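You operate a simulated robot arm through the tools that you are given. There is no shell and no other tool.

You are at the controls of a simulated robot arm. One attempt, no reset.

Task
Iron both halves of the cream pillowcase, then fold it.
Fine: hold the iron by its handle, keep it moving; iron on its rest and socket off before you fold. Set down upright: steam iron.

The check looks at the end state, three seconds after you hand in, the way a careful person would. Anything else that was tipped, shoved, dropped, spilled or broken makes it a failure. Flat cloth is picked up by pressing the open fingertips on it (5 to 10 N) and closing them slowly along it; thin cloth reads only 2 to 8 mm in the jaws.

Robot
A 6-joint arm with a two-finger parallel gripper, fixed in place. Base frame: the origin is at the foot of the arm, x ahead of it, y to its left, z up; the work surface is at about z = 0.86. Readings come in m, degrees, newtons and seconds.
Its first joint turns from -166.0 to 166.0 degrees. Payload 3.91 kg.
The TCP is the grasp point between the finger pads, 0.03 m short of the fingertips. In the tool frame z runs along the fingers and y along their closing line. The gripper opens to 0.11 m. The fingers are 0.02 m wide and 0.01 m thick; the gripper's body (0.048 by 0.112 m) begins 0.055 m behind the TCP.
Orientation is that of the tool frame in the base frame, as a unit quaternion [w, x, y, z]. With the fingers straight down and closing along the base's y, the tool's x points along the base's -x, its y along +y and its z along -z.

Tools
- The arm moves only by the tool send_rows. Its argument "deltas" is a list of rows, each a list of 3 entries, a list of its own where there are three numbers: the shift along the tool's x, y, z in m, then the turn, a rotation vector about the tool's x, y, z in degrees, then the gripper command, from -1 (shut) to 1 (fully open), values between in proportion. In form: [[[x, y, z], [rx, ry, rz], gripper], ...]. A call has 1 to 20 rows; each row shifts and turns the commanded pose from where the row before left it, along the tool's axes as they then stand. A row lasts 0.2 s, in which the tool goes at most 0.05 m and 8.6 degrees; a call with a longer step from one row to the next is refused whole, and so is a gripper value outside its range. A pose out of reach is approached as far as the arm can. The call stops where the force on the tool passes 80 N (or 10 N more than at its start, if that is more) or the arm is blocked; 0.2 s more then pass. The fingers move at their own pace (about 0.153 m/s each) and stop on an object; they squeeze with about 35 N. The grip force told is the motor's: it shows also when the fingers shut on nothing. Time passes only in rows, and 0.2 s behind the last, so rows that do not move let the fingers close. It gives the time, the measured TCP pose, the force on the tool (base axes), the opening and the grip force at its end, in the units of the frame above (readings bear some noise), with the torque about the TCP (base axes, N m) and any sound that the robot's microphone picked up, and new pictures: "pictures" is both (left out), scene, wrist or none.
- Cameras (640 x 400 px; columns grow to the right, rows downward): "scene" is fixed at [0.2204, 0.652, 1.7188]; the picture's right is [-0.41, -0.91, 0.00], its down [-0.78, 0.35, -0.52] and it looks along [0.48, -0.21, -0.85] (base axes); focal length 368 px, centre (320, 200). "wrist" rides on the gripper at [0.072, 0.017, -0.103] in the tool frame; the picture's right is [-0.23, 0.97, 0.00], its down [-0.76, -0.18, -0.62] and it looks along [-0.61, -0.14, 0.78] (tool axes); focal length 222 px, centre (320, 200). There is no depth. A picture from a camera that has moved, and an enlarged one, comes with that camera's place and axes in the base frame and with its lens.
- enlarge(camera, box): a new picture of the part [left, top, right, bottom] of that camera's present view, enlarged. No time passes.
- job_done(): hands the job in; it is judged then, once.

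Places have to be worked out from the pictures, the camera data and where the tool is seen. Open the gripper and draw the arm clear of the work before you hand the job in, unless the task says otherwise.

The tools are called after ">>>" as name(argument=value, ...) on one line, values as JSON. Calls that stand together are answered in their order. send_rows: Moves the arm, as the interface text tells. Its arguments: {"type":"object","properties":{"deltas":{"type":"array","items":{"type":"array"}},"pictures":{"type":"string","enum":["both","scene","wrist","none"]}},"required":["deltas"]} The other tools are called the same way: enlarge (camera, box) takes an enlarged picture of a part of a camera's view; job_done () hands the job in.

At the start:

```text
time_s: 0.0
position: [0.4095, 0.3531, 1.218]
tool_rot: [0.0, 0.0, 1.0, 0.001]
ft_force: [0.2, -0.5, -0.6]
torque: [-0.02, 0.01, -0.01]
opening: 0.1103
grasp_force: 0.1
```

scene: 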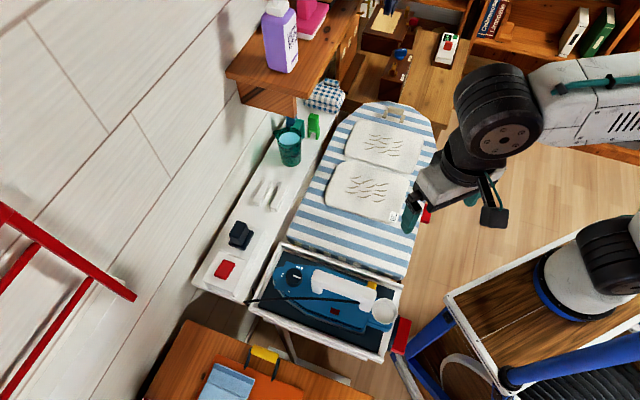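
wrist: 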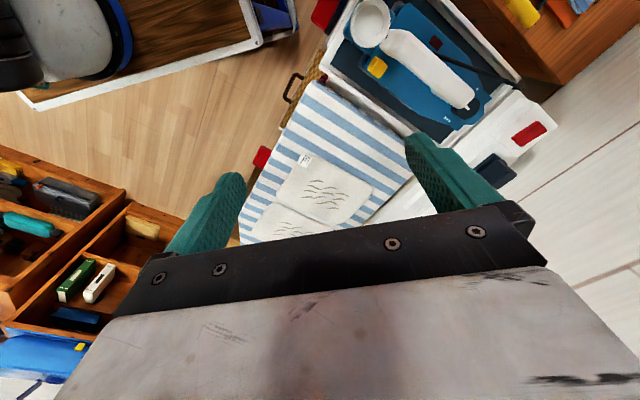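

The pictures show an ironing board with a cream pillowcase in two halves, an iron lying on a tray, and a switch or socket nearby. I'll take enlarged views before moving anything.

>>> enlarge(camera="scene", box=[240, 230, 420, 360])

>>> enlarge(camera="scene", box=[300, 90, 450, 240])

>>> enlarge(camera="scene", box=[180, 70, 350, 310])

>>> enlarge(camera="wrist", box=[230, 0, 560, 240])

```text
3.08 times, centred on (330, 295) of scene
camera zoom: at [0.2204, 0.652, 1.7188], right [-0.41, -0.91, 0.0], down [-0.78, 0.35, -0.52], along [0.48, -0.21, -0.85], focal length 1134 px, centre (289, -92)
```

zoom: 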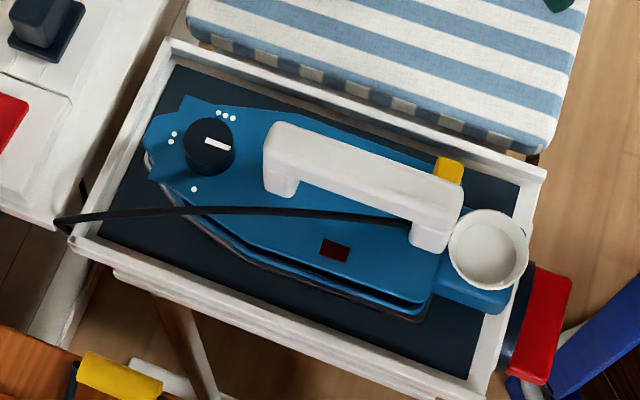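

```text
2.67 times, centred on (375, 165) of scene
camera zoom: at [0.2204, 0.652, 1.7188], right [-0.41, -0.91, 0.0], down [-0.78, 0.35, -0.52], along [0.48, -0.21, -0.85], focal length 982 px, centre (173, 293)
```

zoom: 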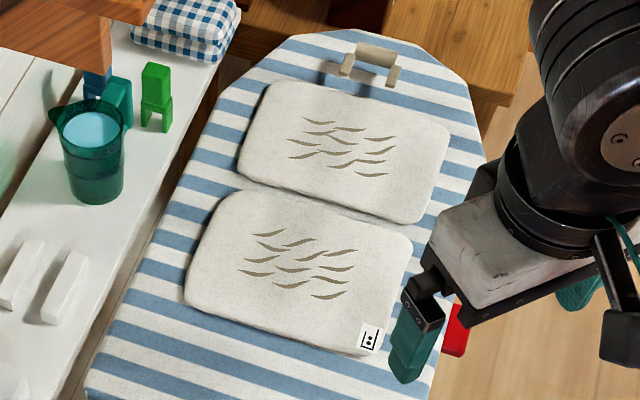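

```text
1.67 times, centred on (265, 190) of scene
camera zoom: at [0.2204, 0.652, 1.7188], right [-0.41, -0.91, 0.0], down [-0.78, 0.35, -0.52], along [0.48, -0.21, -0.85], focal length 614 px, centre (412, 217)
```

zoom: 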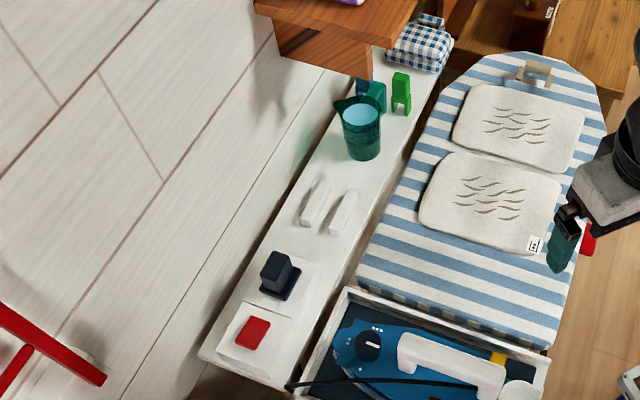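

```text
1.67 times, centred on (395, 120) of wrist
camera zoom: at [0.3368, 0.3699, 1.3212], right [0.23, 0.97, 0.0], down [0.76, -0.18, 0.62], along [0.61, -0.14, -0.78], focal length 370 px, centre (195, 333)
```

zoom: 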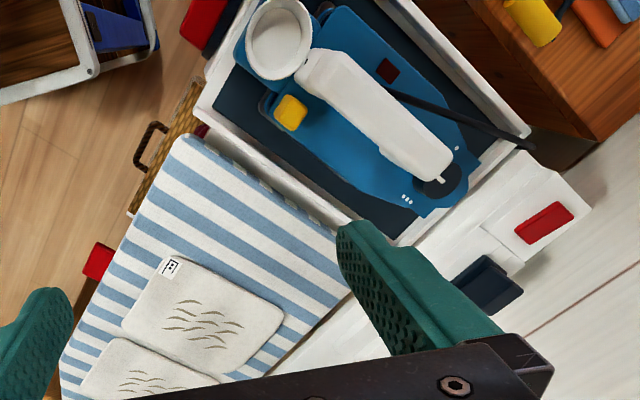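

I'll look closer at the care label, the iron dial and the socket switch.

>>> enlarge(camera="scene", box=[376, 202, 408, 226])

>>> enlarge(camera="scene", box=[270, 250, 340, 300])

>>> enlarge(camera="scene", box=[195, 205, 285, 305])

>>> enlarge(camera="wrist", box=[340, 0, 500, 120])

>>> enlarge(camera="wrist", box=[230, 130, 390, 250])

```text
16.00 times, centred on (392, 214) of scene
camera zoom: at [0.2204, 0.652, 1.7188], right [-0.41, -0.91, 0.0], down [-0.78, 0.35, -0.52], along [0.48, -0.21, -0.85], focal length 5894 px, centre (-832, -24)
```

zoom: 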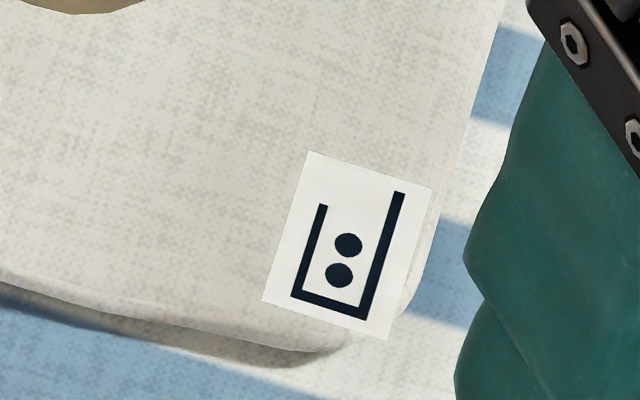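

```text
8.00 times, centred on (305, 275) of scene
camera zoom: at [0.2204, 0.652, 1.7188], right [-0.41, -0.91, 0.0], down [-0.78, 0.35, -0.52], along [0.48, -0.21, -0.85], focal length 2947 px, centre (440, -400)
```

zoom: 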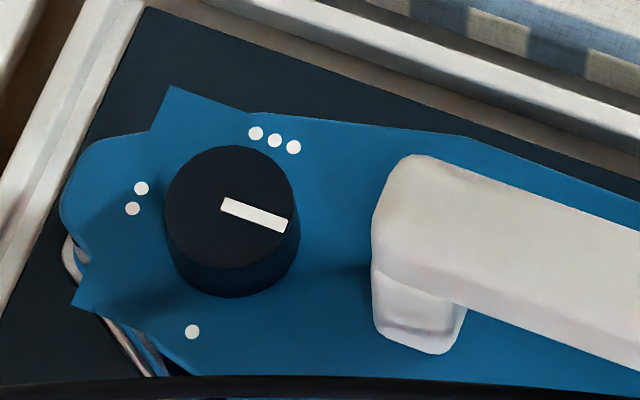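

```text
4.00 times, centred on (240, 255) of scene
camera zoom: at [0.2204, 0.652, 1.7188], right [-0.41, -0.91, 0.0], down [-0.78, 0.35, -0.52], along [0.48, -0.21, -0.85], focal length 1474 px, centre (640, -20)
```

zoom: 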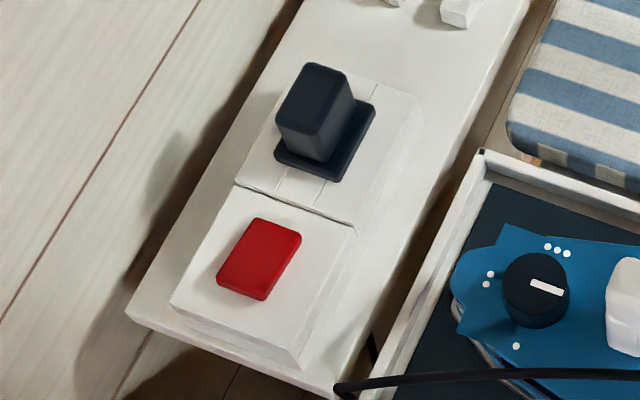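

```text
3.33 times, centred on (420, 60) of wrist
camera zoom: at [0.3368, 0.3699, 1.3212], right [0.23, 0.97, 0.0], down [0.76, -0.18, 0.62], along [0.61, -0.14, -0.78], focal length 740 px, centre (-13, 667)
```

zoom: 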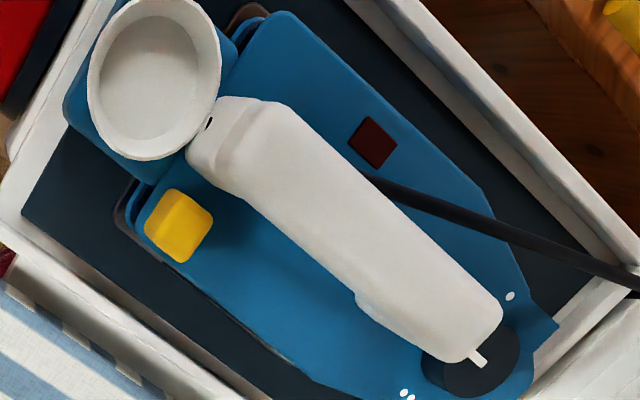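

```text
3.33 times, centred on (310, 190) of wrist
camera zoom: at [0.3368, 0.3699, 1.3212], right [0.23, 0.97, 0.0], down [0.76, -0.18, 0.62], along [0.61, -0.14, -0.78], focal length 740 px, centre (353, 233)
```

zoom: 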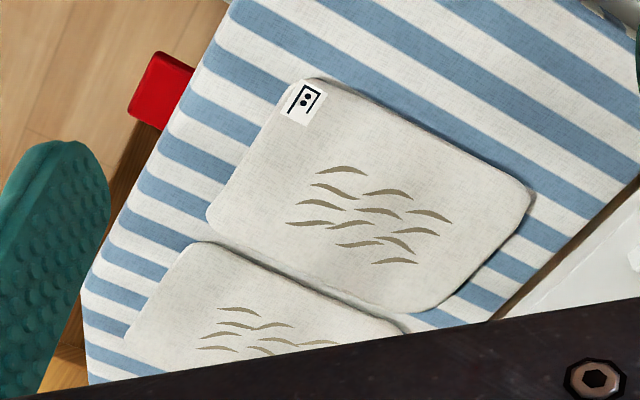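

The label shows two dots and the dial is marked with one, two and three dots, with its pointer off them. Next I'll inspect the jug, the red parts and the far end of the board.

>>> enlarge(camera="scene", box=[245, 75, 345, 215])

>>> enlarge(camera="scene", box=[360, 270, 420, 370])

>>> enlarge(camera="wrist", box=[230, 40, 350, 200])

>>> enlarge(camera="wrist", box=[460, 40, 560, 200])

>>> enlarge(camera="scene", box=[130, 300, 330, 400])

```text
2.86 times, centred on (295, 145) of scene
camera zoom: at [0.2204, 0.652, 1.7188], right [-0.41, -0.91, 0.0], down [-0.78, 0.35, -0.52], along [0.48, -0.21, -0.85], focal length 1052 px, centre (391, 357)
```

zoom: 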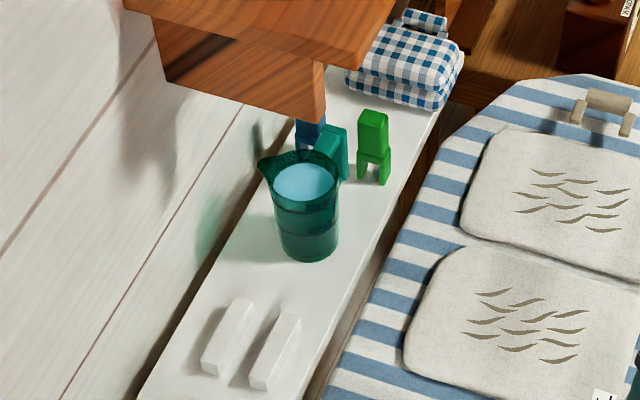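

```text
4.00 times, centred on (390, 320) of scene
camera zoom: at [0.2204, 0.652, 1.7188], right [-0.41, -0.91, 0.0], down [-0.78, 0.35, -0.52], along [0.48, -0.21, -0.85], focal length 1474 px, centre (40, -280)
```

zoom: 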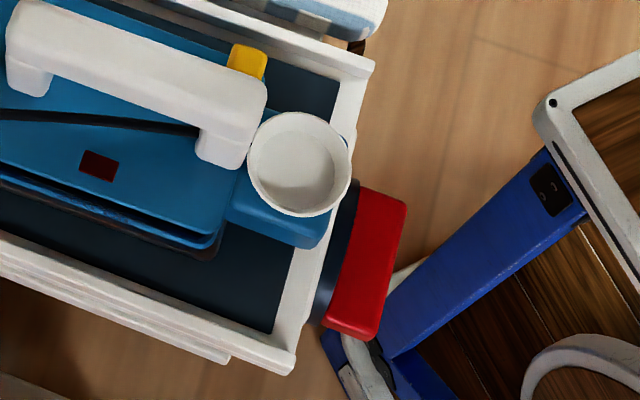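

```text
2.50 times, centred on (290, 120) of wrist
camera zoom: at [0.3368, 0.3699, 1.3212], right [0.23, 0.97, 0.0], down [0.76, -0.18, 0.62], along [0.61, -0.14, -0.78], focal length 555 px, centre (395, 400)
```

zoom: 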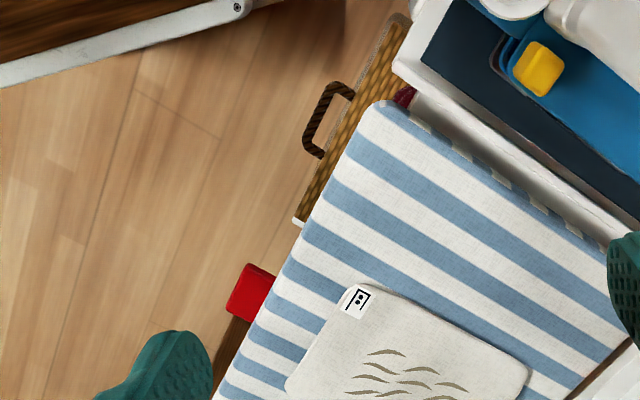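

```text
2.50 times, centred on (510, 120) of wrist
camera zoom: at [0.3368, 0.3699, 1.3212], right [0.23, 0.97, 0.0], down [0.76, -0.18, 0.62], along [0.61, -0.14, -0.78], focal length 555 px, centre (-155, 400)
```

zoom: 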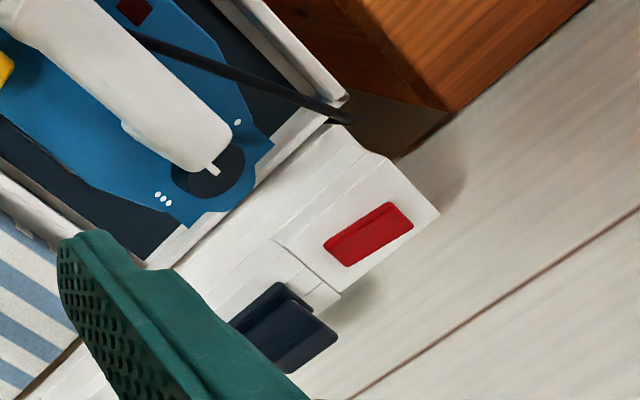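

```text
3.20 times, centred on (230, 350) of scene
camera zoom: at [0.2204, 0.652, 1.7188], right [-0.41, -0.91, 0.0], down [-0.78, 0.35, -0.52], along [0.48, -0.21, -0.85], focal length 1179 px, centre (608, -280)
```

zoom: 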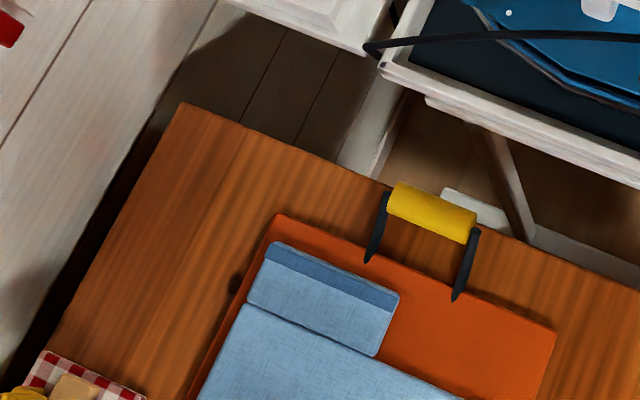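

The iron's cup looks empty, and the jug seems to be just part of the scenery. I'll zoom in on the dial from the wrist camera to measure the angles of its marks.

>>> enlarge(camera="wrist", box=[430, 70, 500, 130])

>>> enlarge(camera="wrist", box=[330, 0, 410, 60])

>>> enlarge(camera="scene", box=[330, 270, 410, 330])

```text
6.67 times, centred on (465, 100) of wrist
camera zoom: at [0.3368, 0.3699, 1.3212], right [0.23, 0.97, 0.0], down [0.76, -0.18, 0.62], along [0.61, -0.14, -0.78], focal length 1481 px, centre (-647, 867)
```

zoom: 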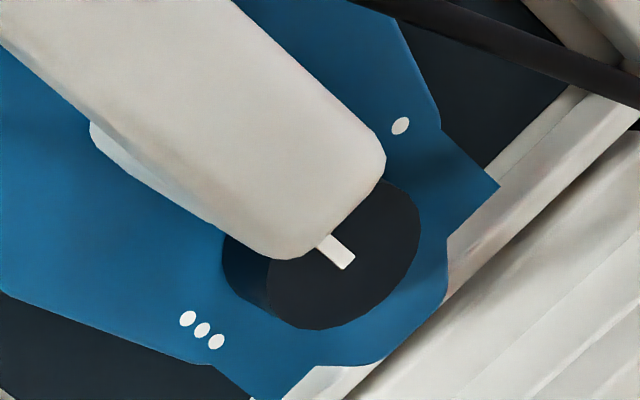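

```text
6.67 times, centred on (370, 30) of wrist
camera zoom: at [0.3368, 0.3699, 1.3212], right [0.23, 0.97, 0.0], down [0.76, -0.18, 0.62], along [0.61, -0.14, -0.78], focal length 1481 px, centre (-13, 1333)
```

zoom: 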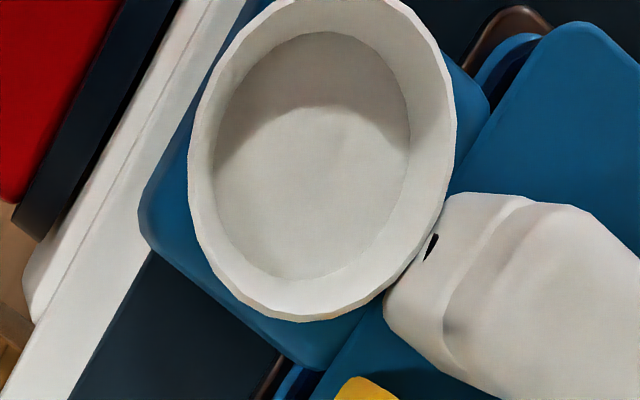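

```text
6.67 times, centred on (370, 300) of scene
camera zoom: at [0.2204, 0.652, 1.7188], right [-0.41, -0.91, 0.0], down [-0.78, 0.35, -0.52], along [0.48, -0.21, -0.85], focal length 2456 px, centre (-13, -467)
```

zoom: 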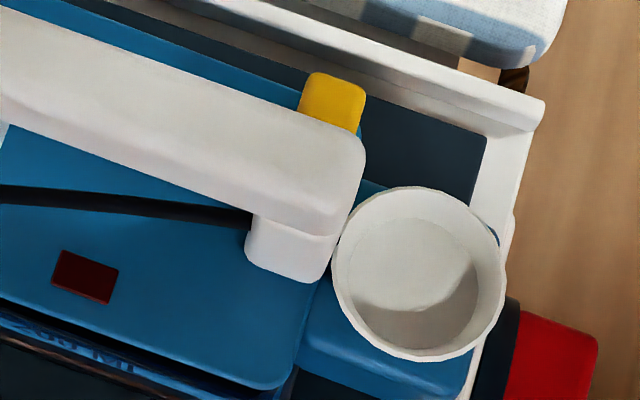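

The dial centre works out at about (0.506, 0.588), top z ≈ 0.933. The pointer faces -135° (off), and the marks sit at 135° (one dot), 45° (two dots) and -45° (three dots). I'll move above the dial and yaw the tool 90°, ready to turn it clockwise.

>>> send_rows(deltas=[[[-0.0137, 0.0335, 0.0197], [0, 0, 0], 0.09], [[-0.0137, 0.0335, 0.0197], [0, 0, 0], 0.09], [[-0.0137, 0.0335, 0.0197], [0, 0, 0], 0.09], [[-0.0137, 0.0335, 0.0197], [0, 0, 0], 0.09], [[-0.0137, 0.0335, 0.0197], [0, 0, 0], 0.09], [[-0.0137, 0.0335, 0.0197], [0, 0, 0], 0.09], [[-0.0137, 0.0335, 0.0197], [0, 0, 0], 0.09], [[0, 0, 0], [0, 0, -8.18], 0.09], [[0, 0, 0], [0, 0, -8.18], 0.09], [[0, 0, 0], [0, 0, -8.18], 0.09], [[0, 0, 0], [0, 0, -8.18], 0.09], [[0, 0, 0], [0, 0, -8.18], 0.09], [[0, 0, 0], [0, 0, -8.18], 0.09], [[0, 0, 0], [0, 0, -8.18], 0.09], [[0, 0, 0], [0, 0, -8.18], 0.09], [[0, 0, 0], [0, 0, -8.18], 0.09], [[0, 0, 0], [0, 0, -8.18], 0.09], [[0, 0, 0], [0, 0, -8.18], 0.09]])

```text
time_s: 3.8
position: [0.5058, 0.5886, 1.0808]
tool_rot: [-0.001, 0.707, -0.707, -0.001]
ft_force: [0.0, 0.5, -0.8]
torque: [0.01, 0.02, 0.03]
opening: 0.0599
grasp_force: 0.1
camera wrist: at [0.4883, 0.5151, 1.1836], right [-0.97, 0.23, 0.0], down [0.18, 0.76, 0.62], along [0.14, 0.61, -0.78], focal length 222 px, centre (320, 200)
```

scene: 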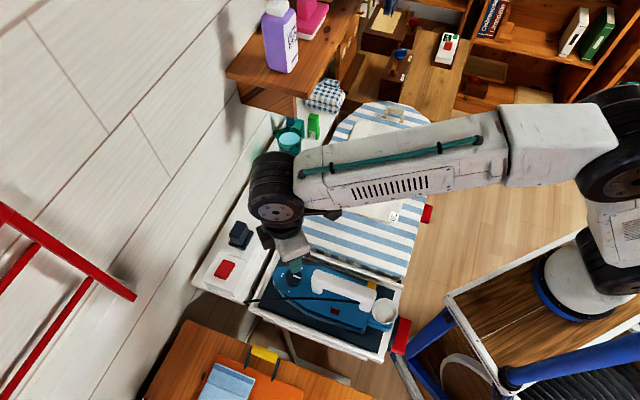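
wrist: 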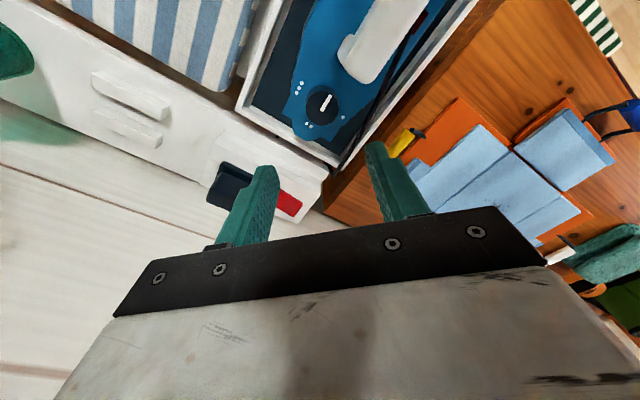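

The arm is above the dial. I'll zoom the wrist view to check the dial position and the clearance to the handle.

>>> enlarge(camera="wrist", box=[270, 20, 430, 170])

>>> enlarge(camera="scene", box=[240, 220, 410, 350])

```text
2.67 times, centred on (350, 95) of wrist
camera zoom: at [0.4883, 0.5151, 1.1836], right [-0.97, 0.23, 0.0], down [0.18, 0.76, 0.62], along [0.14, 0.61, -0.78], focal length 592 px, centre (240, 480)
```

zoom: 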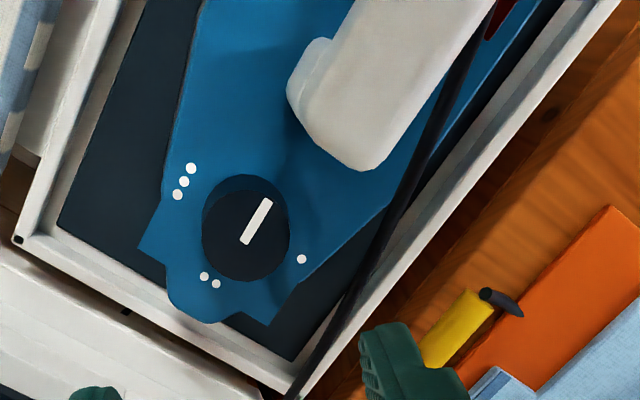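

```text
3.08 times, centred on (325, 285) of scene
camera zoom: at [0.2204, 0.652, 1.7188], right [-0.41, -0.91, 0.0], down [-0.78, 0.35, -0.52], along [0.48, -0.21, -0.85], focal length 1134 px, centre (305, -62)
```

zoom: 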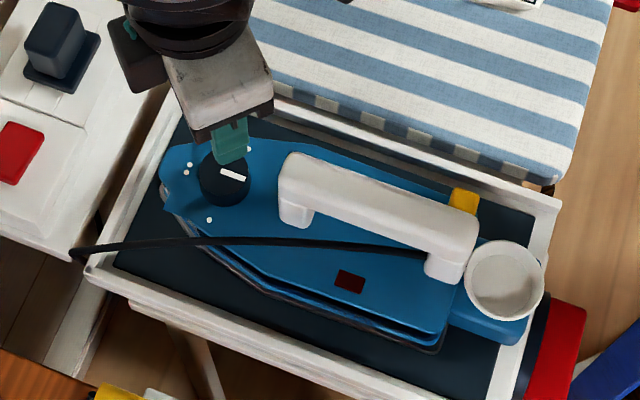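

The dial centre checks out at about (0.504, 0.588), so I'll centre on it and descend until the fingertips straddle the dial just above the plate.

>>> send_rows(deltas=[[[0.0006, 0.0018, 0.03], [0, 0, 0], -0.05], [[0, 0, 0.03], [0, 0, 0], -0.05], [[0, 0, 0.03], [0, 0, 0], -0.05], [[0, 0, 0.025], [0, 0, 0], -0.05], [[0, 0, 0.01], [0, 0, 0], -0.05], [[0, 0, 0.008], [0, 0, 0], -0.05], [[0, 0, 0], [0, 0, 0], -0.05]])

```text
time_s: 5.4
position: [0.5025, 0.589, 0.9477]
tool_rot: [0.0, -0.707, 0.707, 0.0]
ft_force: [0.5, 1.1, 0.8]
torque: [-0.03, -0.03, 0.01]
opening: 0.0524
grasp_force: 0.2
camera wrist: at [0.486, 0.5154, 1.05], right [-0.97, 0.23, 0.0], down [0.18, 0.76, 0.62], along [0.14, 0.61, -0.78], focal length 222 px, centre (320, 200)
```

scene: 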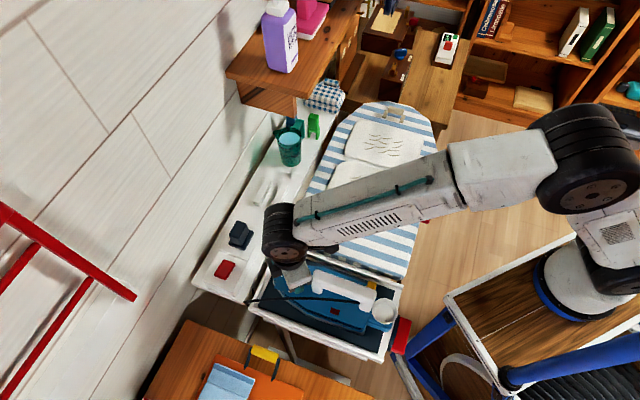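
wrist: 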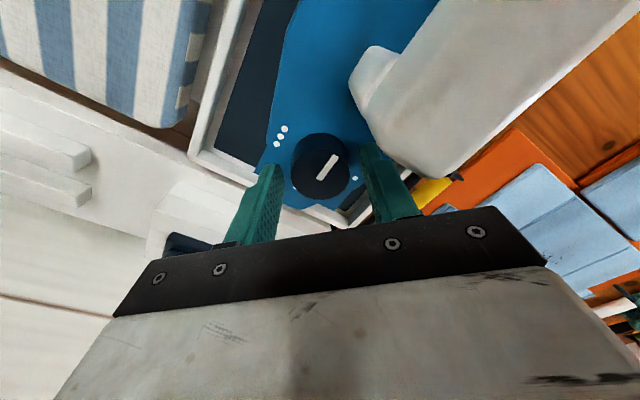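

The fingers straddle the dial with no contact force. I'll close them gently on it.

>>> send_rows(deltas=[[[0, 0, 0], [0, 0, 0], -0.25], [[0, 0, 0], [0, 0, 0], -0.45], [[0, 0, 0], [0, 0, 0], -0.6], [[0, 0, 0], [0, 0, 0], -0.8]], pictures="wrist")

>>> enlarge(camera="wrist", box=[240, 100, 420, 240])

```text
time_s: 6.4
position: [0.5029, 0.5885, 0.9461]
tool_rot: [-0.001, 0.708, -0.706, -0.001]
ft_force: [-4.4, -0.9, 0.6]
torque: [-0.09, 0.1, 0.02]
opening: 0.0365
grasp_force: 34.4
camera wrist: at [0.4858, 0.5155, 1.0501], right [-0.97, 0.23, 0.0], down [0.18, 0.76, 0.62], along [0.14, 0.61, -0.78], focal length 222 px, centre (320, 200)
```

wrist: 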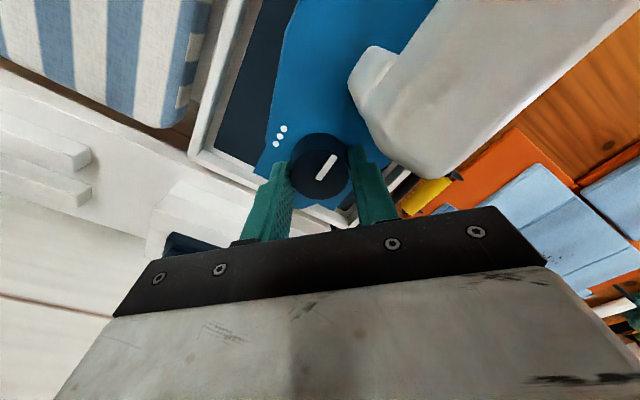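

```text
2.86 times, centred on (330, 170) of wrist
camera zoom: at [0.4858, 0.5155, 1.0501], right [-0.97, 0.23, 0.0], down [0.18, 0.76, 0.62], along [0.14, 0.61, -0.78], focal length 635 px, centre (291, 286)
```

zoom: 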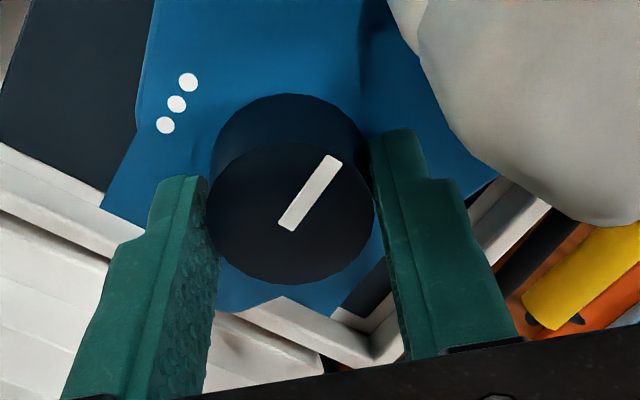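

The dial is held (opening 36.5 mm). I'll turn it clockwise as seen from above (+ about tool z), a bit at first to see that it turns freely.

>>> send_rows(deltas=[[[0, 0, 0], [0, 0, 5], -0.8], [[0, 0, 0], [0, 0, 5], -0.8], [[0, 0, 0], [0, 0, 5], -0.8], [[0, 0, 0], [0, 0, 5], -0.8]], pictures="wrist")

>>> enlarge(camera="wrist", box=[240, 100, 420, 240])

```text
time_s: 7.4
position: [0.5034, 0.5871, 0.9463]
tool_rot: [0.001, -0.572, 0.82, 0.0]
ft_force: [0.6, 0.1, 0.0]
torque: [0.35, -0.19, 0.0]
opening: 0.0365
grasp_force: 35.6
camera wrist: at [0.4627, 0.5252, 1.0502], right [-0.84, 0.55, 0.0], down [0.43, 0.65, 0.62], along [0.34, 0.52, -0.78], focal length 222 px, centre (320, 200)
```

wrist: 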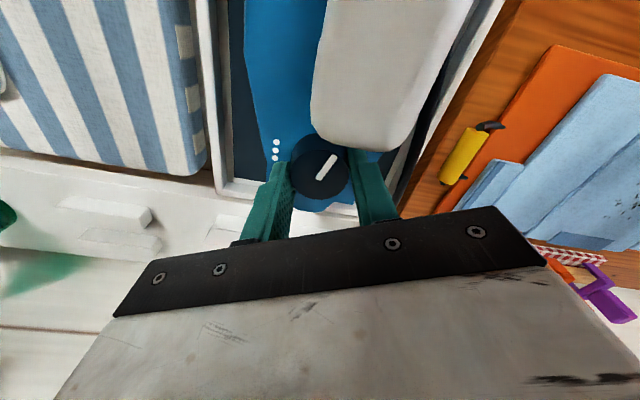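

```text
2.86 times, centred on (330, 170) of wrist
camera zoom: at [0.4627, 0.5252, 1.0502], right [-0.84, 0.55, 0.0], down [0.43, 0.65, 0.62], along [0.34, 0.52, -0.78], focal length 635 px, centre (291, 286)
```

zoom: 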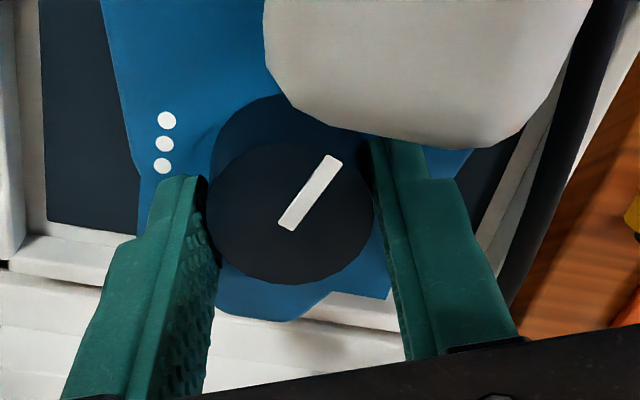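

The pointer is turning with the gripper and the iron is staying put. I'll continue another 70°.

>>> send_rows(deltas=[[[0, 0, 0], [0, 0, 7], -0.8], [[0, 0, 0], [0, 0, 7], -0.8], [[0, 0, 0], [0, 0, 7], -0.8], [[0, 0, 0], [0, 0, 7], -0.8], [[0, 0, 0], [0, 0, 7], -0.8], [[0, 0, 0], [0, 0, 7], -0.8], [[0, 0, 0], [0, 0, 7], -0.8], [[0, 0, 0], [0, 0, 7], -0.8], [[0, 0, 0], [0, 0, 7], -0.8], [[0, 0, 0], [0, 0, 7], -0.8]])

>>> enlarge(camera="wrist", box=[240, 100, 420, 240])

>>> enlarge(camera="scene", box=[240, 220, 410, 350])

```text
time_s: 9.6
position: [0.5029, 0.5873, 0.9465]
tool_rot: [0.0, 0.001, 1.0, 0.001]
ft_force: [0.2, -1.8, 0.3]
torque: [-0.13, 0.1, 0.39]
opening: 0.0365
grasp_force: 35.1
camera wrist: at [0.4309, 0.6046, 1.0505], right [0.23, 0.97, 0.0], down [0.76, -0.18, 0.62], along [0.61, -0.14, -0.78], focal length 222 px, centre (320, 200)
```

scene: 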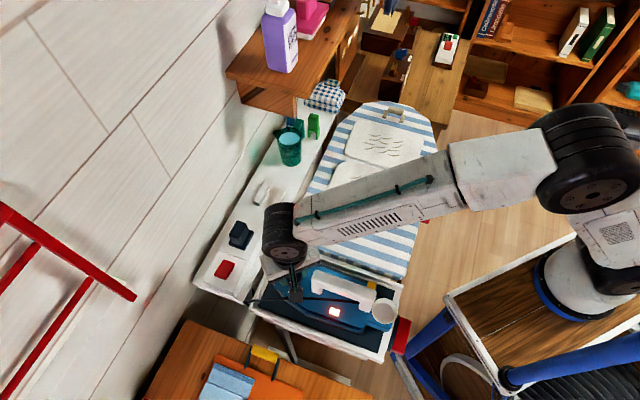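
wrist: 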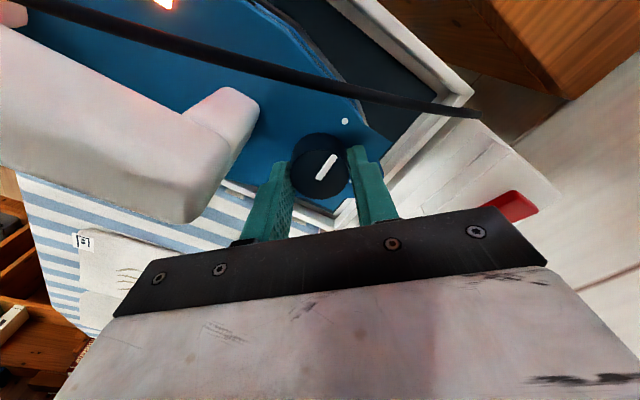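

```text
2.86 times, centred on (330, 170) of wrist
camera zoom: at [0.4309, 0.6046, 1.0505], right [0.23, 0.97, 0.0], down [0.76, -0.18, 0.62], along [0.61, -0.14, -0.78], focal length 635 px, centre (291, 286)
```

zoom: 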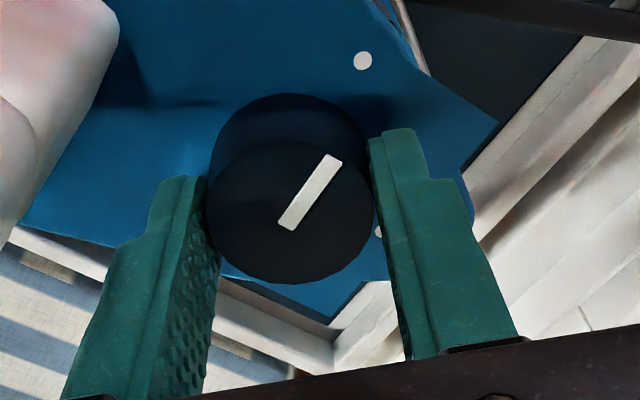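

```text
3.08 times, centred on (325, 285) of scene
camera zoom: at [0.2204, 0.652, 1.7188], right [-0.41, -0.91, 0.0], down [-0.78, 0.35, -0.52], along [0.48, -0.21, -0.85], focal length 1134 px, centre (305, -62)
```

zoom: 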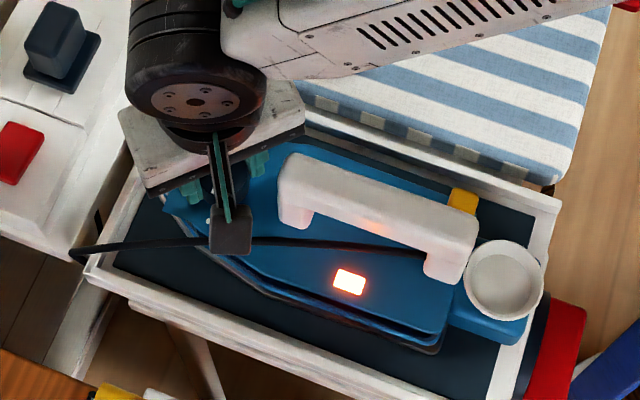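

The lamp has lit, so the socket was already on and the iron is heating; the pointer is at one dot. I'll open, yaw back 90° clear of the dial, and regrasp for the second quarter turn.

>>> send_rows(deltas=[[[0, 0, 0], [0, 0, 0], -0.05], [[0, 0, 0], [0, 0, 0], -0.05], [[0, 0, 0], [0, 0, -8.2], -0.05], [[0, 0, 0], [0, 0, -8.2], -0.05], [[0, 0, 0], [0, 0, -8.2], -0.05], [[0, 0, 0], [0, 0, -8.2], -0.05], [[0, 0, 0], [0, 0, -8.2], -0.05], [[0, 0, 0], [0, 0, -8.2], -0.05], [[0, 0, 0], [0, 0, -8.2], -0.05], [[0, 0, 0], [0, 0, -8.2], -0.05], [[0, 0, 0], [0, 0, -8.2], -0.05], [[0, 0, 0], [0, 0, -8.2], -0.05], [[0, 0, 0], [0, 0, -8.2], -0.05], [[0, 0, 0], [0, 0, 0], -0.4], [[0, 0, 0], [0, 0, 0], -0.8]], pictures="wrist")

>>> enlarge(camera="wrist", box=[240, 100, 420, 240])

```text
time_s: 12.8
position: [0.5027, 0.587, 0.9484]
tool_rot: [-0.001, 0.709, -0.705, -0.001]
ft_force: [-5.3, -1.1, 0.1]
torque: [-0.14, 0.17, 0.01]
opening: 0.0366
grasp_force: 34.8
camera wrist: at [0.486, 0.5151, 1.0508], right [-0.97, 0.22, 0.0], down [0.17, 0.76, 0.62], along [0.14, 0.61, -0.78], focal length 222 px, centre (320, 200)
```

wrist: 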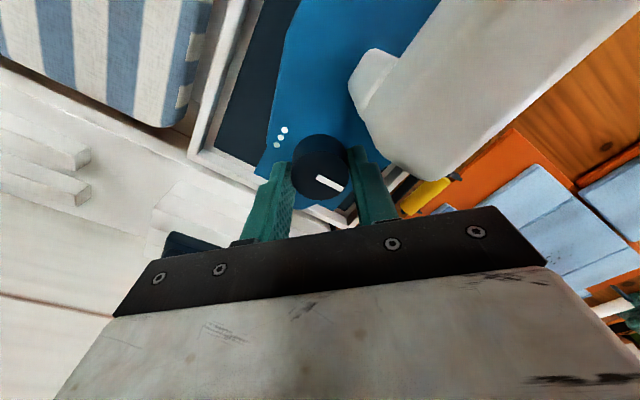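

```text
2.86 times, centred on (330, 170) of wrist
camera zoom: at [0.486, 0.5151, 1.0508], right [-0.97, 0.22, 0.0], down [0.17, 0.76, 0.62], along [0.14, 0.61, -0.78], focal length 635 px, centre (291, 286)
```

zoom: 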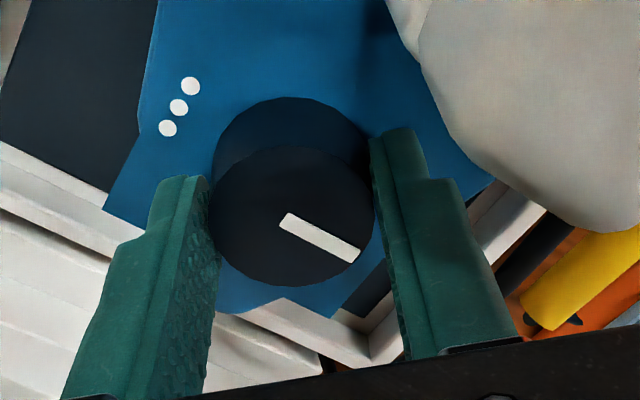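

The dial is regrasped with the pointer at one dot. I'll turn another 90° clockwise to bring it to two dots.

>>> send_rows(deltas=[[[0, 0, 0], [0, 0, 7.5], -0.8], [[0, 0, 0], [0, 0, 7.5], -0.8], [[0, 0, 0], [0, 0, 7.5], -0.8], [[0, 0, 0], [0, 0, 7.5], -0.8], [[0, 0, 0], [0, 0, 7.5], -0.8], [[0, 0, 0], [0, 0, 7.5], -0.8], [[0, 0, 0], [0, 0, 7.5], -0.8], [[0, 0, 0], [0, 0, 7.5], -0.8], [[0, 0, 0], [0, 0, 7.5], -0.8], [[0, 0, 0], [0, 0, 7.5], -0.8], [[0, 0, 0], [0, 0, 7.5], -0.8], [[0, 0, 0], [0, 0, 7.5], -0.8], [[0, 0, 0], [0, 0, 0], -0.8]])

>>> enlarge(camera="wrist", box=[240, 100, 420, 240])

>>> enlarge(camera="scene", box=[240, 220, 410, 350])

```text
time_s: 15.6
position: [0.5042, 0.5884, 0.9483]
tool_rot: [0.0, -0.001, 1.0, 0.001]
ft_force: [3.3, -7.8, 7.3]
torque: [-0.28, -0.07, 0.37]
opening: 0.0368
grasp_force: 34.9
camera wrist: at [0.4308, 0.6039, 1.0504], right [0.23, 0.97, 0.0], down [0.76, -0.18, 0.62], along [0.61, -0.14, -0.78], focal length 222 px, centre (320, 200)
```

scene: 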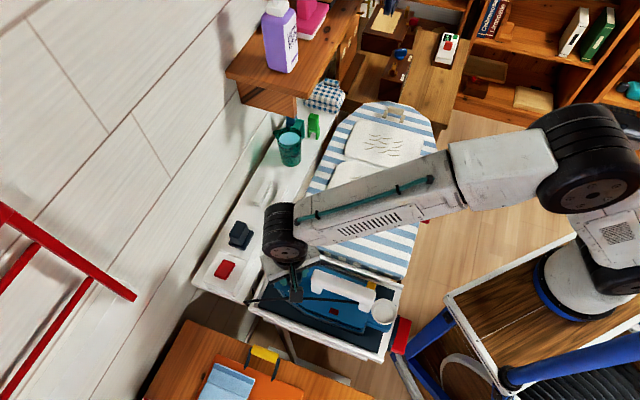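
wrist: 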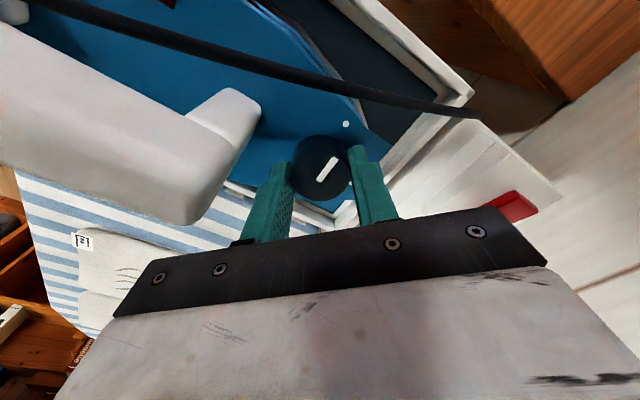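

```text
2.86 times, centred on (330, 170) of wrist
camera zoom: at [0.4308, 0.6039, 1.0504], right [0.23, 0.97, 0.0], down [0.76, -0.18, 0.62], along [0.61, -0.14, -0.78], focal length 635 px, centre (291, 286)
```

zoom: 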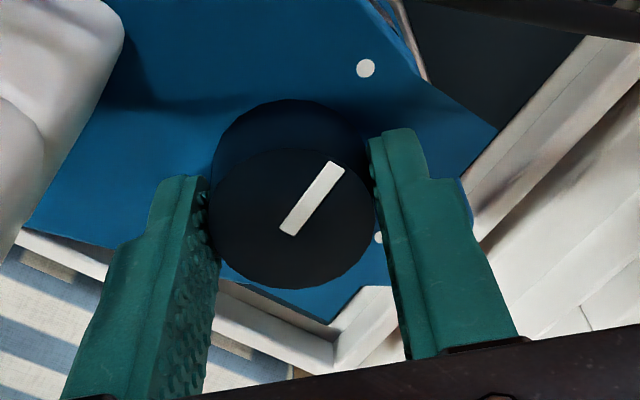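

```text
3.08 times, centred on (325, 285) of scene
camera zoom: at [0.2204, 0.652, 1.7188], right [-0.41, -0.91, 0.0], down [-0.78, 0.35, -0.52], along [0.48, -0.21, -0.85], focal length 1134 px, centre (305, -62)
```

zoom: 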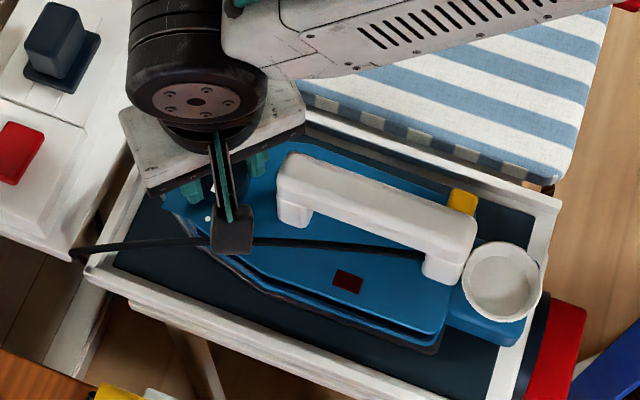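

The pointer is still at one dot, so the dial slipped in the fingers on this turn; the lamp also went out, probably because it reached the one-dot temperature. I'll open, look closely, and check the dial.

>>> send_rows(deltas=[[[0, 0, 0], [0, 0, 0], -0.05], [[0, 0, 0], [0, 0, 0], -0.05], [[0, 0, -0.03], [0, 0, 0], -0.05], [[0, 0, -0.04], [0, 0, 0], -0.05]])

>>> enlarge(camera="wrist", box=[230, 20, 420, 200])

>>> enlarge(camera="scene", box=[240, 220, 410, 350])

```text
time_s: 16.6
position: [0.5051, 0.5868, 1.0181]
tool_rot: [0.0, -0.001, 1.0, 0.0]
ft_force: [0.2, 0.5, 0.0]
torque: [-0.02, 0.04, 0.01]
opening: 0.0523
grasp_force: 0.1
camera wrist: at [0.4319, 0.6031, 1.1209], right [0.22, 0.97, 0.0], down [0.76, -0.18, 0.62], along [0.61, -0.14, -0.78], focal length 222 px, centre (320, 200)
```

scene: 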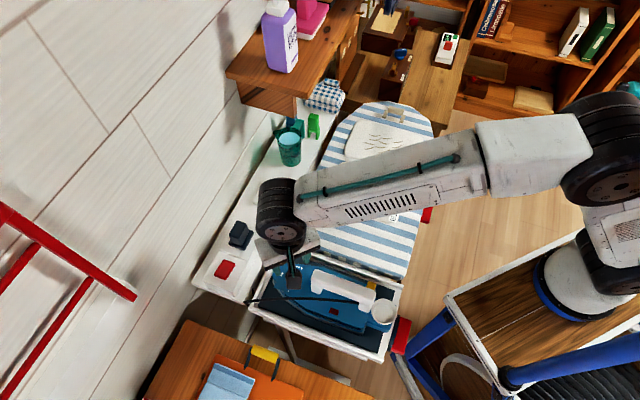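
wrist: 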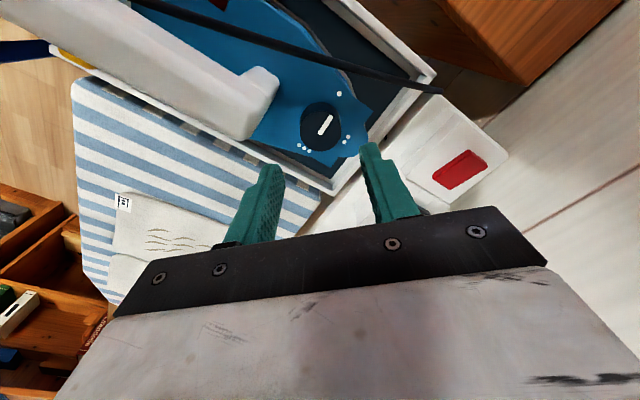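

```text
2.22 times, centred on (325, 110) of wrist
camera zoom: at [0.4319, 0.6031, 1.1209], right [0.22, 0.97, 0.0], down [0.76, -0.18, 0.62], along [0.61, -0.14, -0.78], focal length 494 px, centre (309, 400)
```

zoom: 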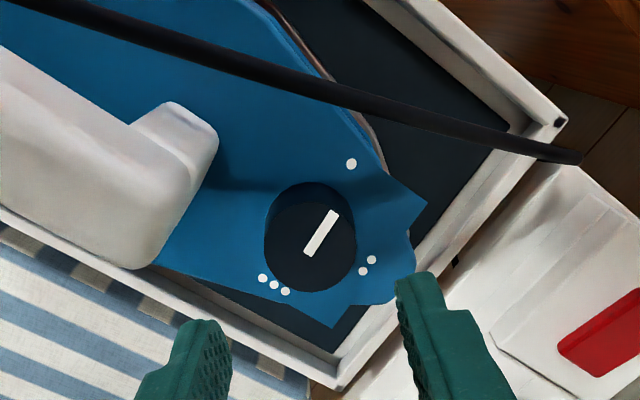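

```text
3.08 times, centred on (325, 285) of scene
camera zoom: at [0.2204, 0.652, 1.7188], right [-0.41, -0.91, 0.0], down [-0.78, 0.35, -0.52], along [0.48, -0.21, -0.85], focal length 1134 px, centre (305, -62)
```

zoom: 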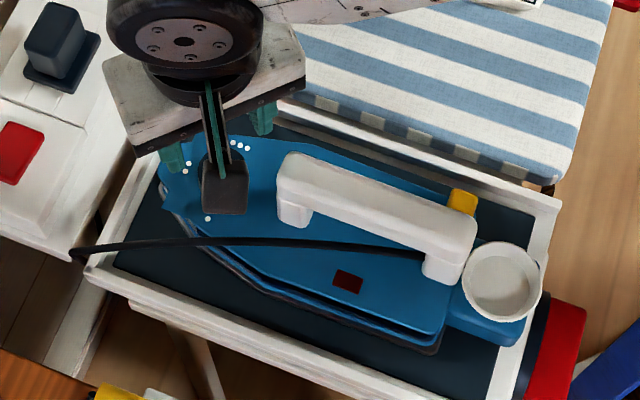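

The pointer sits exactly on one dot; it may have a detent or a stop there. I'll go back to yaw 90°, regrasp a little deeper and turn slowly in small steps while watching the torque.

>>> send_rows(deltas=[[[0, 0, 0], [0, 0, -8.2], -0.05], [[0, 0, 0], [0, 0, -8.2], -0.05], [[0, 0, 0], [0, 0, -8.2], -0.05], [[0, 0, 0], [0, 0, -8.2], -0.05], [[0, 0, 0], [0, 0, -8.2], -0.05], [[0, 0, 0], [0, 0, -8.2], -0.05], [[0, 0, 0], [0, 0, -8.2], -0.05], [[0, 0, 0], [0, 0, -8.2], -0.05], [[0, 0, 0], [0, 0, -8.2], -0.05], [[0, 0, 0], [0, 0, -8.2], -0.05], [[0, 0, 0], [0, 0, -8.2], -0.05], [[0, 0, 0.03], [0, 0, 0], -0.05], [[0, 0, 0.03], [0, 0, 0], -0.05], [[0, 0, 0.013], [0, 0, 0], -0.05], [[0, 0, 0], [0, 0, 0], -0.4], [[0, 0, 0], [0, 0, 0], -1], [[0, 0, 0], [0, 0, 0], -1]], pictures="wrist")

>>> enlarge(camera="wrist", box=[240, 100, 420, 240])

```text
time_s: 20.2
position: [0.5024, 0.5881, 0.9446]
tool_rot: [-0.001, 0.71, -0.705, -0.001]
ft_force: [-3.7, -2.2, -0.2]
torque: [0.25, 0.06, -0.01]
opening: 0.0367
grasp_force: 35.3
camera wrist: at [0.487, 0.5147, 1.047], right [-0.98, 0.22, 0.0], down [0.17, 0.76, 0.62], along [0.14, 0.61, -0.78], focal length 222 px, centre (320, 200)
```

wrist: 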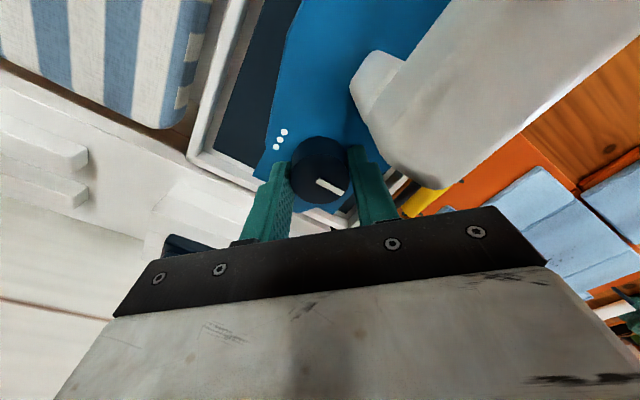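

```text
2.86 times, centred on (330, 170) of wrist
camera zoom: at [0.487, 0.5147, 1.047], right [-0.98, 0.22, 0.0], down [0.17, 0.76, 0.62], along [0.14, 0.61, -0.78], focal length 635 px, centre (291, 286)
```

zoom: 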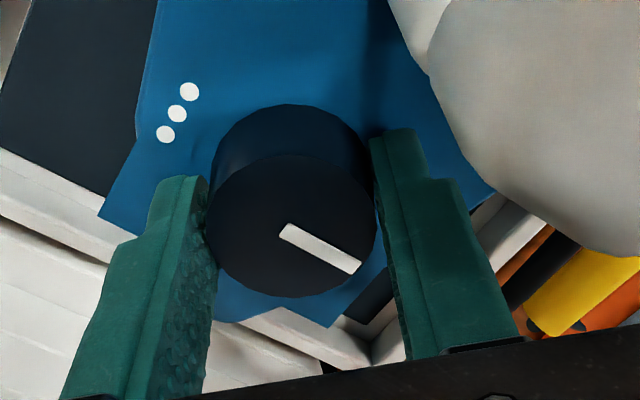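

It's held deeper now with near-zero torque about z. I'll turn clockwise 10° slowly and check torque and pointer.

>>> send_rows(deltas=[[[0, 0, 0], [0, 0, 2], -1], [[0, 0, 0], [0, 0, 2], -1], [[0, 0, 0], [0, 0, 2], -1], [[0, 0, 0], [0, 0, 2], -1], [[0, 0, 0], [0, 0, 2], -1]], pictures="none")

>>> enlarge(camera="wrist", box=[240, 100, 420, 240])

```text
time_s: 21.4
position: [0.5035, 0.5874, 0.9456]
tool_rot: [0.0, -0.645, 0.764, 0.001]
ft_force: [1.0, 0.0, 1.5]
torque: [0.05, 0.02, 0.44]
opening: 0.0371
grasp_force: 34.4
```

```text
2.86 times, centred on (330, 170) of wrist
camera zoom: at [0.4746, 0.5185, 1.0473], right [-0.92, 0.39, 0.0], down [0.3, 0.72, 0.62], along [0.24, 0.58, -0.78], focal length 635 px, centre (291, 286)
```

zoom: 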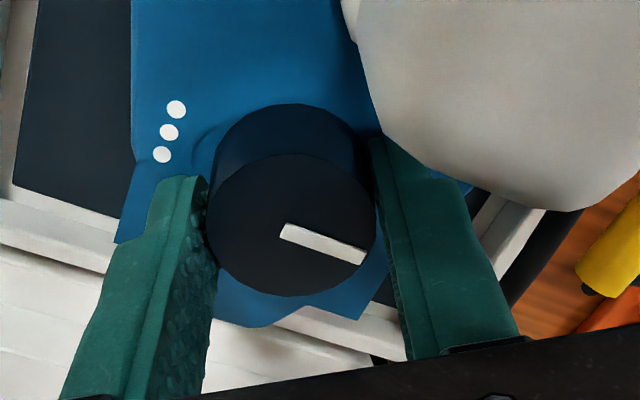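

The torque rose to 0.44 N·m and the fingers slipped, so the dial seems to stop clockwise at one dot. I'll try turning it the other way from this grip to see if it moves.

>>> send_rows(deltas=[[[0, 0, 0], [0, 0, -4], -1], [[0, 0, 0], [0, 0, -4], -1], [[0, 0, 0], [0, 0, -4], -1], [[0, 0, 0], [0, 0, -4], -1], [[0, 0, 0], [0, 0, -4], -1]], pictures="none")

>>> enlarge(camera="wrist", box=[240, 100, 420, 240])

>>> enlarge(camera="scene", box=[240, 220, 410, 350])

```text
time_s: 22.6
position: [0.5036, 0.5885, 0.9449]
tool_rot: [0.0, 0.768, -0.64, -0.001]
ft_force: [1.1, 1.2, -0.5]
torque: [-0.05, -0.07, 0.02]
opening: 0.0371
grasp_force: 35.5
```

```text
2.86 times, centred on (330, 170) of wrist
camera zoom: at [0.4993, 0.5134, 1.0474], right [-1.0, 0.05, 0.0], down [0.04, 0.78, 0.62], along [0.03, 0.62, -0.78], focal length 635 px, centre (291, 286)
```

zoom: 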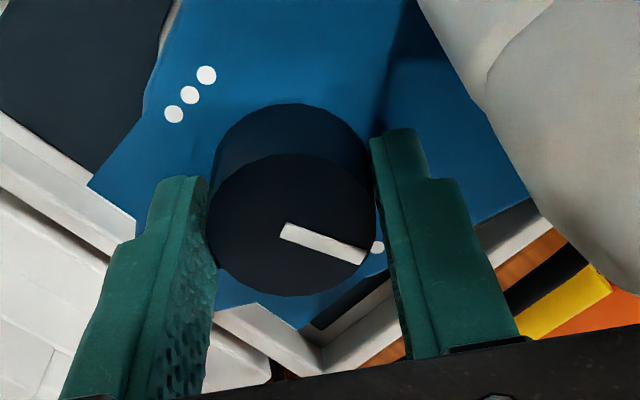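

```text
3.08 times, centred on (325, 285) of scene
camera zoom: at [0.2204, 0.652, 1.7188], right [-0.41, -0.91, 0.0], down [-0.78, 0.35, -0.52], along [0.48, -0.21, -0.85], focal length 1134 px, centre (305, -62)
```

zoom: 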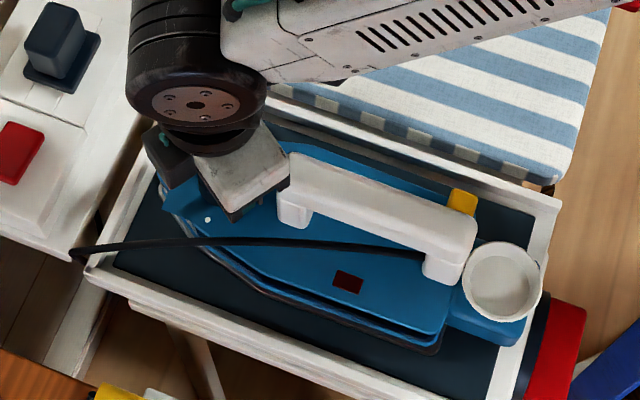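

Turning counter-clockwise is free, so one dot is the clockwise end. I'll work it counter-clockwise instead: open, yaw back to about -10°, regrasp and turn.

>>> send_rows(deltas=[[[0, 0, 0], [0, 0, 0], -0.05], [[0, 0, 0], [0, 0, 0], -0.05], [[0, 0, 0], [0, 0, 8.5], -0.05], [[0, 0, 0], [0, 0, 8.5], -0.05], [[0, 0, 0], [0, 0, 8.5], -0.05], [[0, 0, 0], [0, 0, 8.5], -0.05], [[0, 0, 0], [0, 0, 8.5], -0.05], [[0, 0, 0], [0, 0, 8.5], -0.05], [[0, 0, 0], [0, 0, 8.5], -0.05], [[0, 0, 0], [0, 0, 8.5], -0.05], [[0, 0, 0], [0, 0, 8.5], -0.05], [[0, 0, 0], [0, 0, 8.5], -0.05], [[0, 0, 0], [0, 0, 8.5], -0.05], [[0, 0, 0], [0, 0, 8.5], -0.05], [[0, 0, 0], [0, 0, 8.5], -0.05], [[0, 0, 0], [0, 0, 0], -0.4], [[0, 0, 0], [0, 0, 0], -1], [[0, 0, 0], [0, 0, 0], -1]], pictures="wrist")

>>> enlarge(camera="wrist", box=[240, 100, 420, 240])

```text
time_s: 26.4
position: [0.5033, 0.5874, 0.9432]
tool_rot: [0.001, 0.089, 0.996, 0.001]
ft_force: [1.1, 2.9, 0.4]
torque: [0.1, 0.03, 0.02]
opening: 0.037
grasp_force: 34.6
camera wrist: at [0.4351, 0.6166, 1.0472], right [0.4, 0.92, 0.0], down [0.72, -0.31, 0.62], along [0.57, -0.25, -0.78], focal length 222 px, centre (320, 200)
```

wrist: 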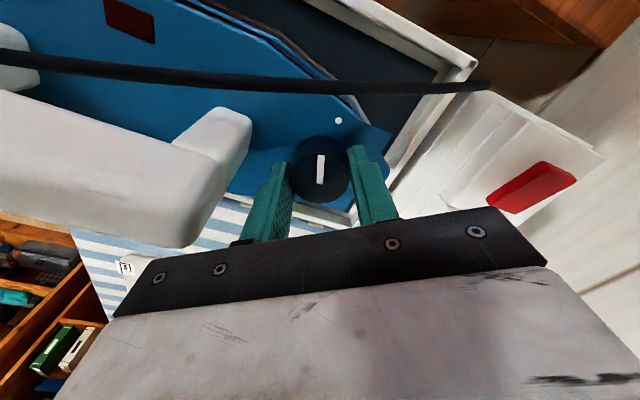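

```text
2.86 times, centred on (330, 170) of wrist
camera zoom: at [0.4351, 0.6166, 1.0472], right [0.4, 0.92, 0.0], down [0.72, -0.31, 0.62], along [0.57, -0.25, -0.78], focal length 635 px, centre (291, 286)
```

zoom: 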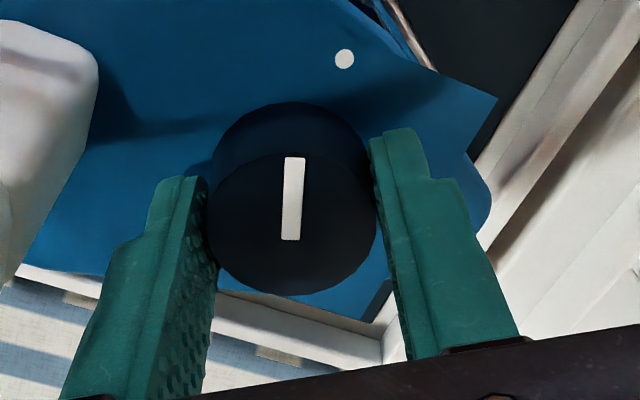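

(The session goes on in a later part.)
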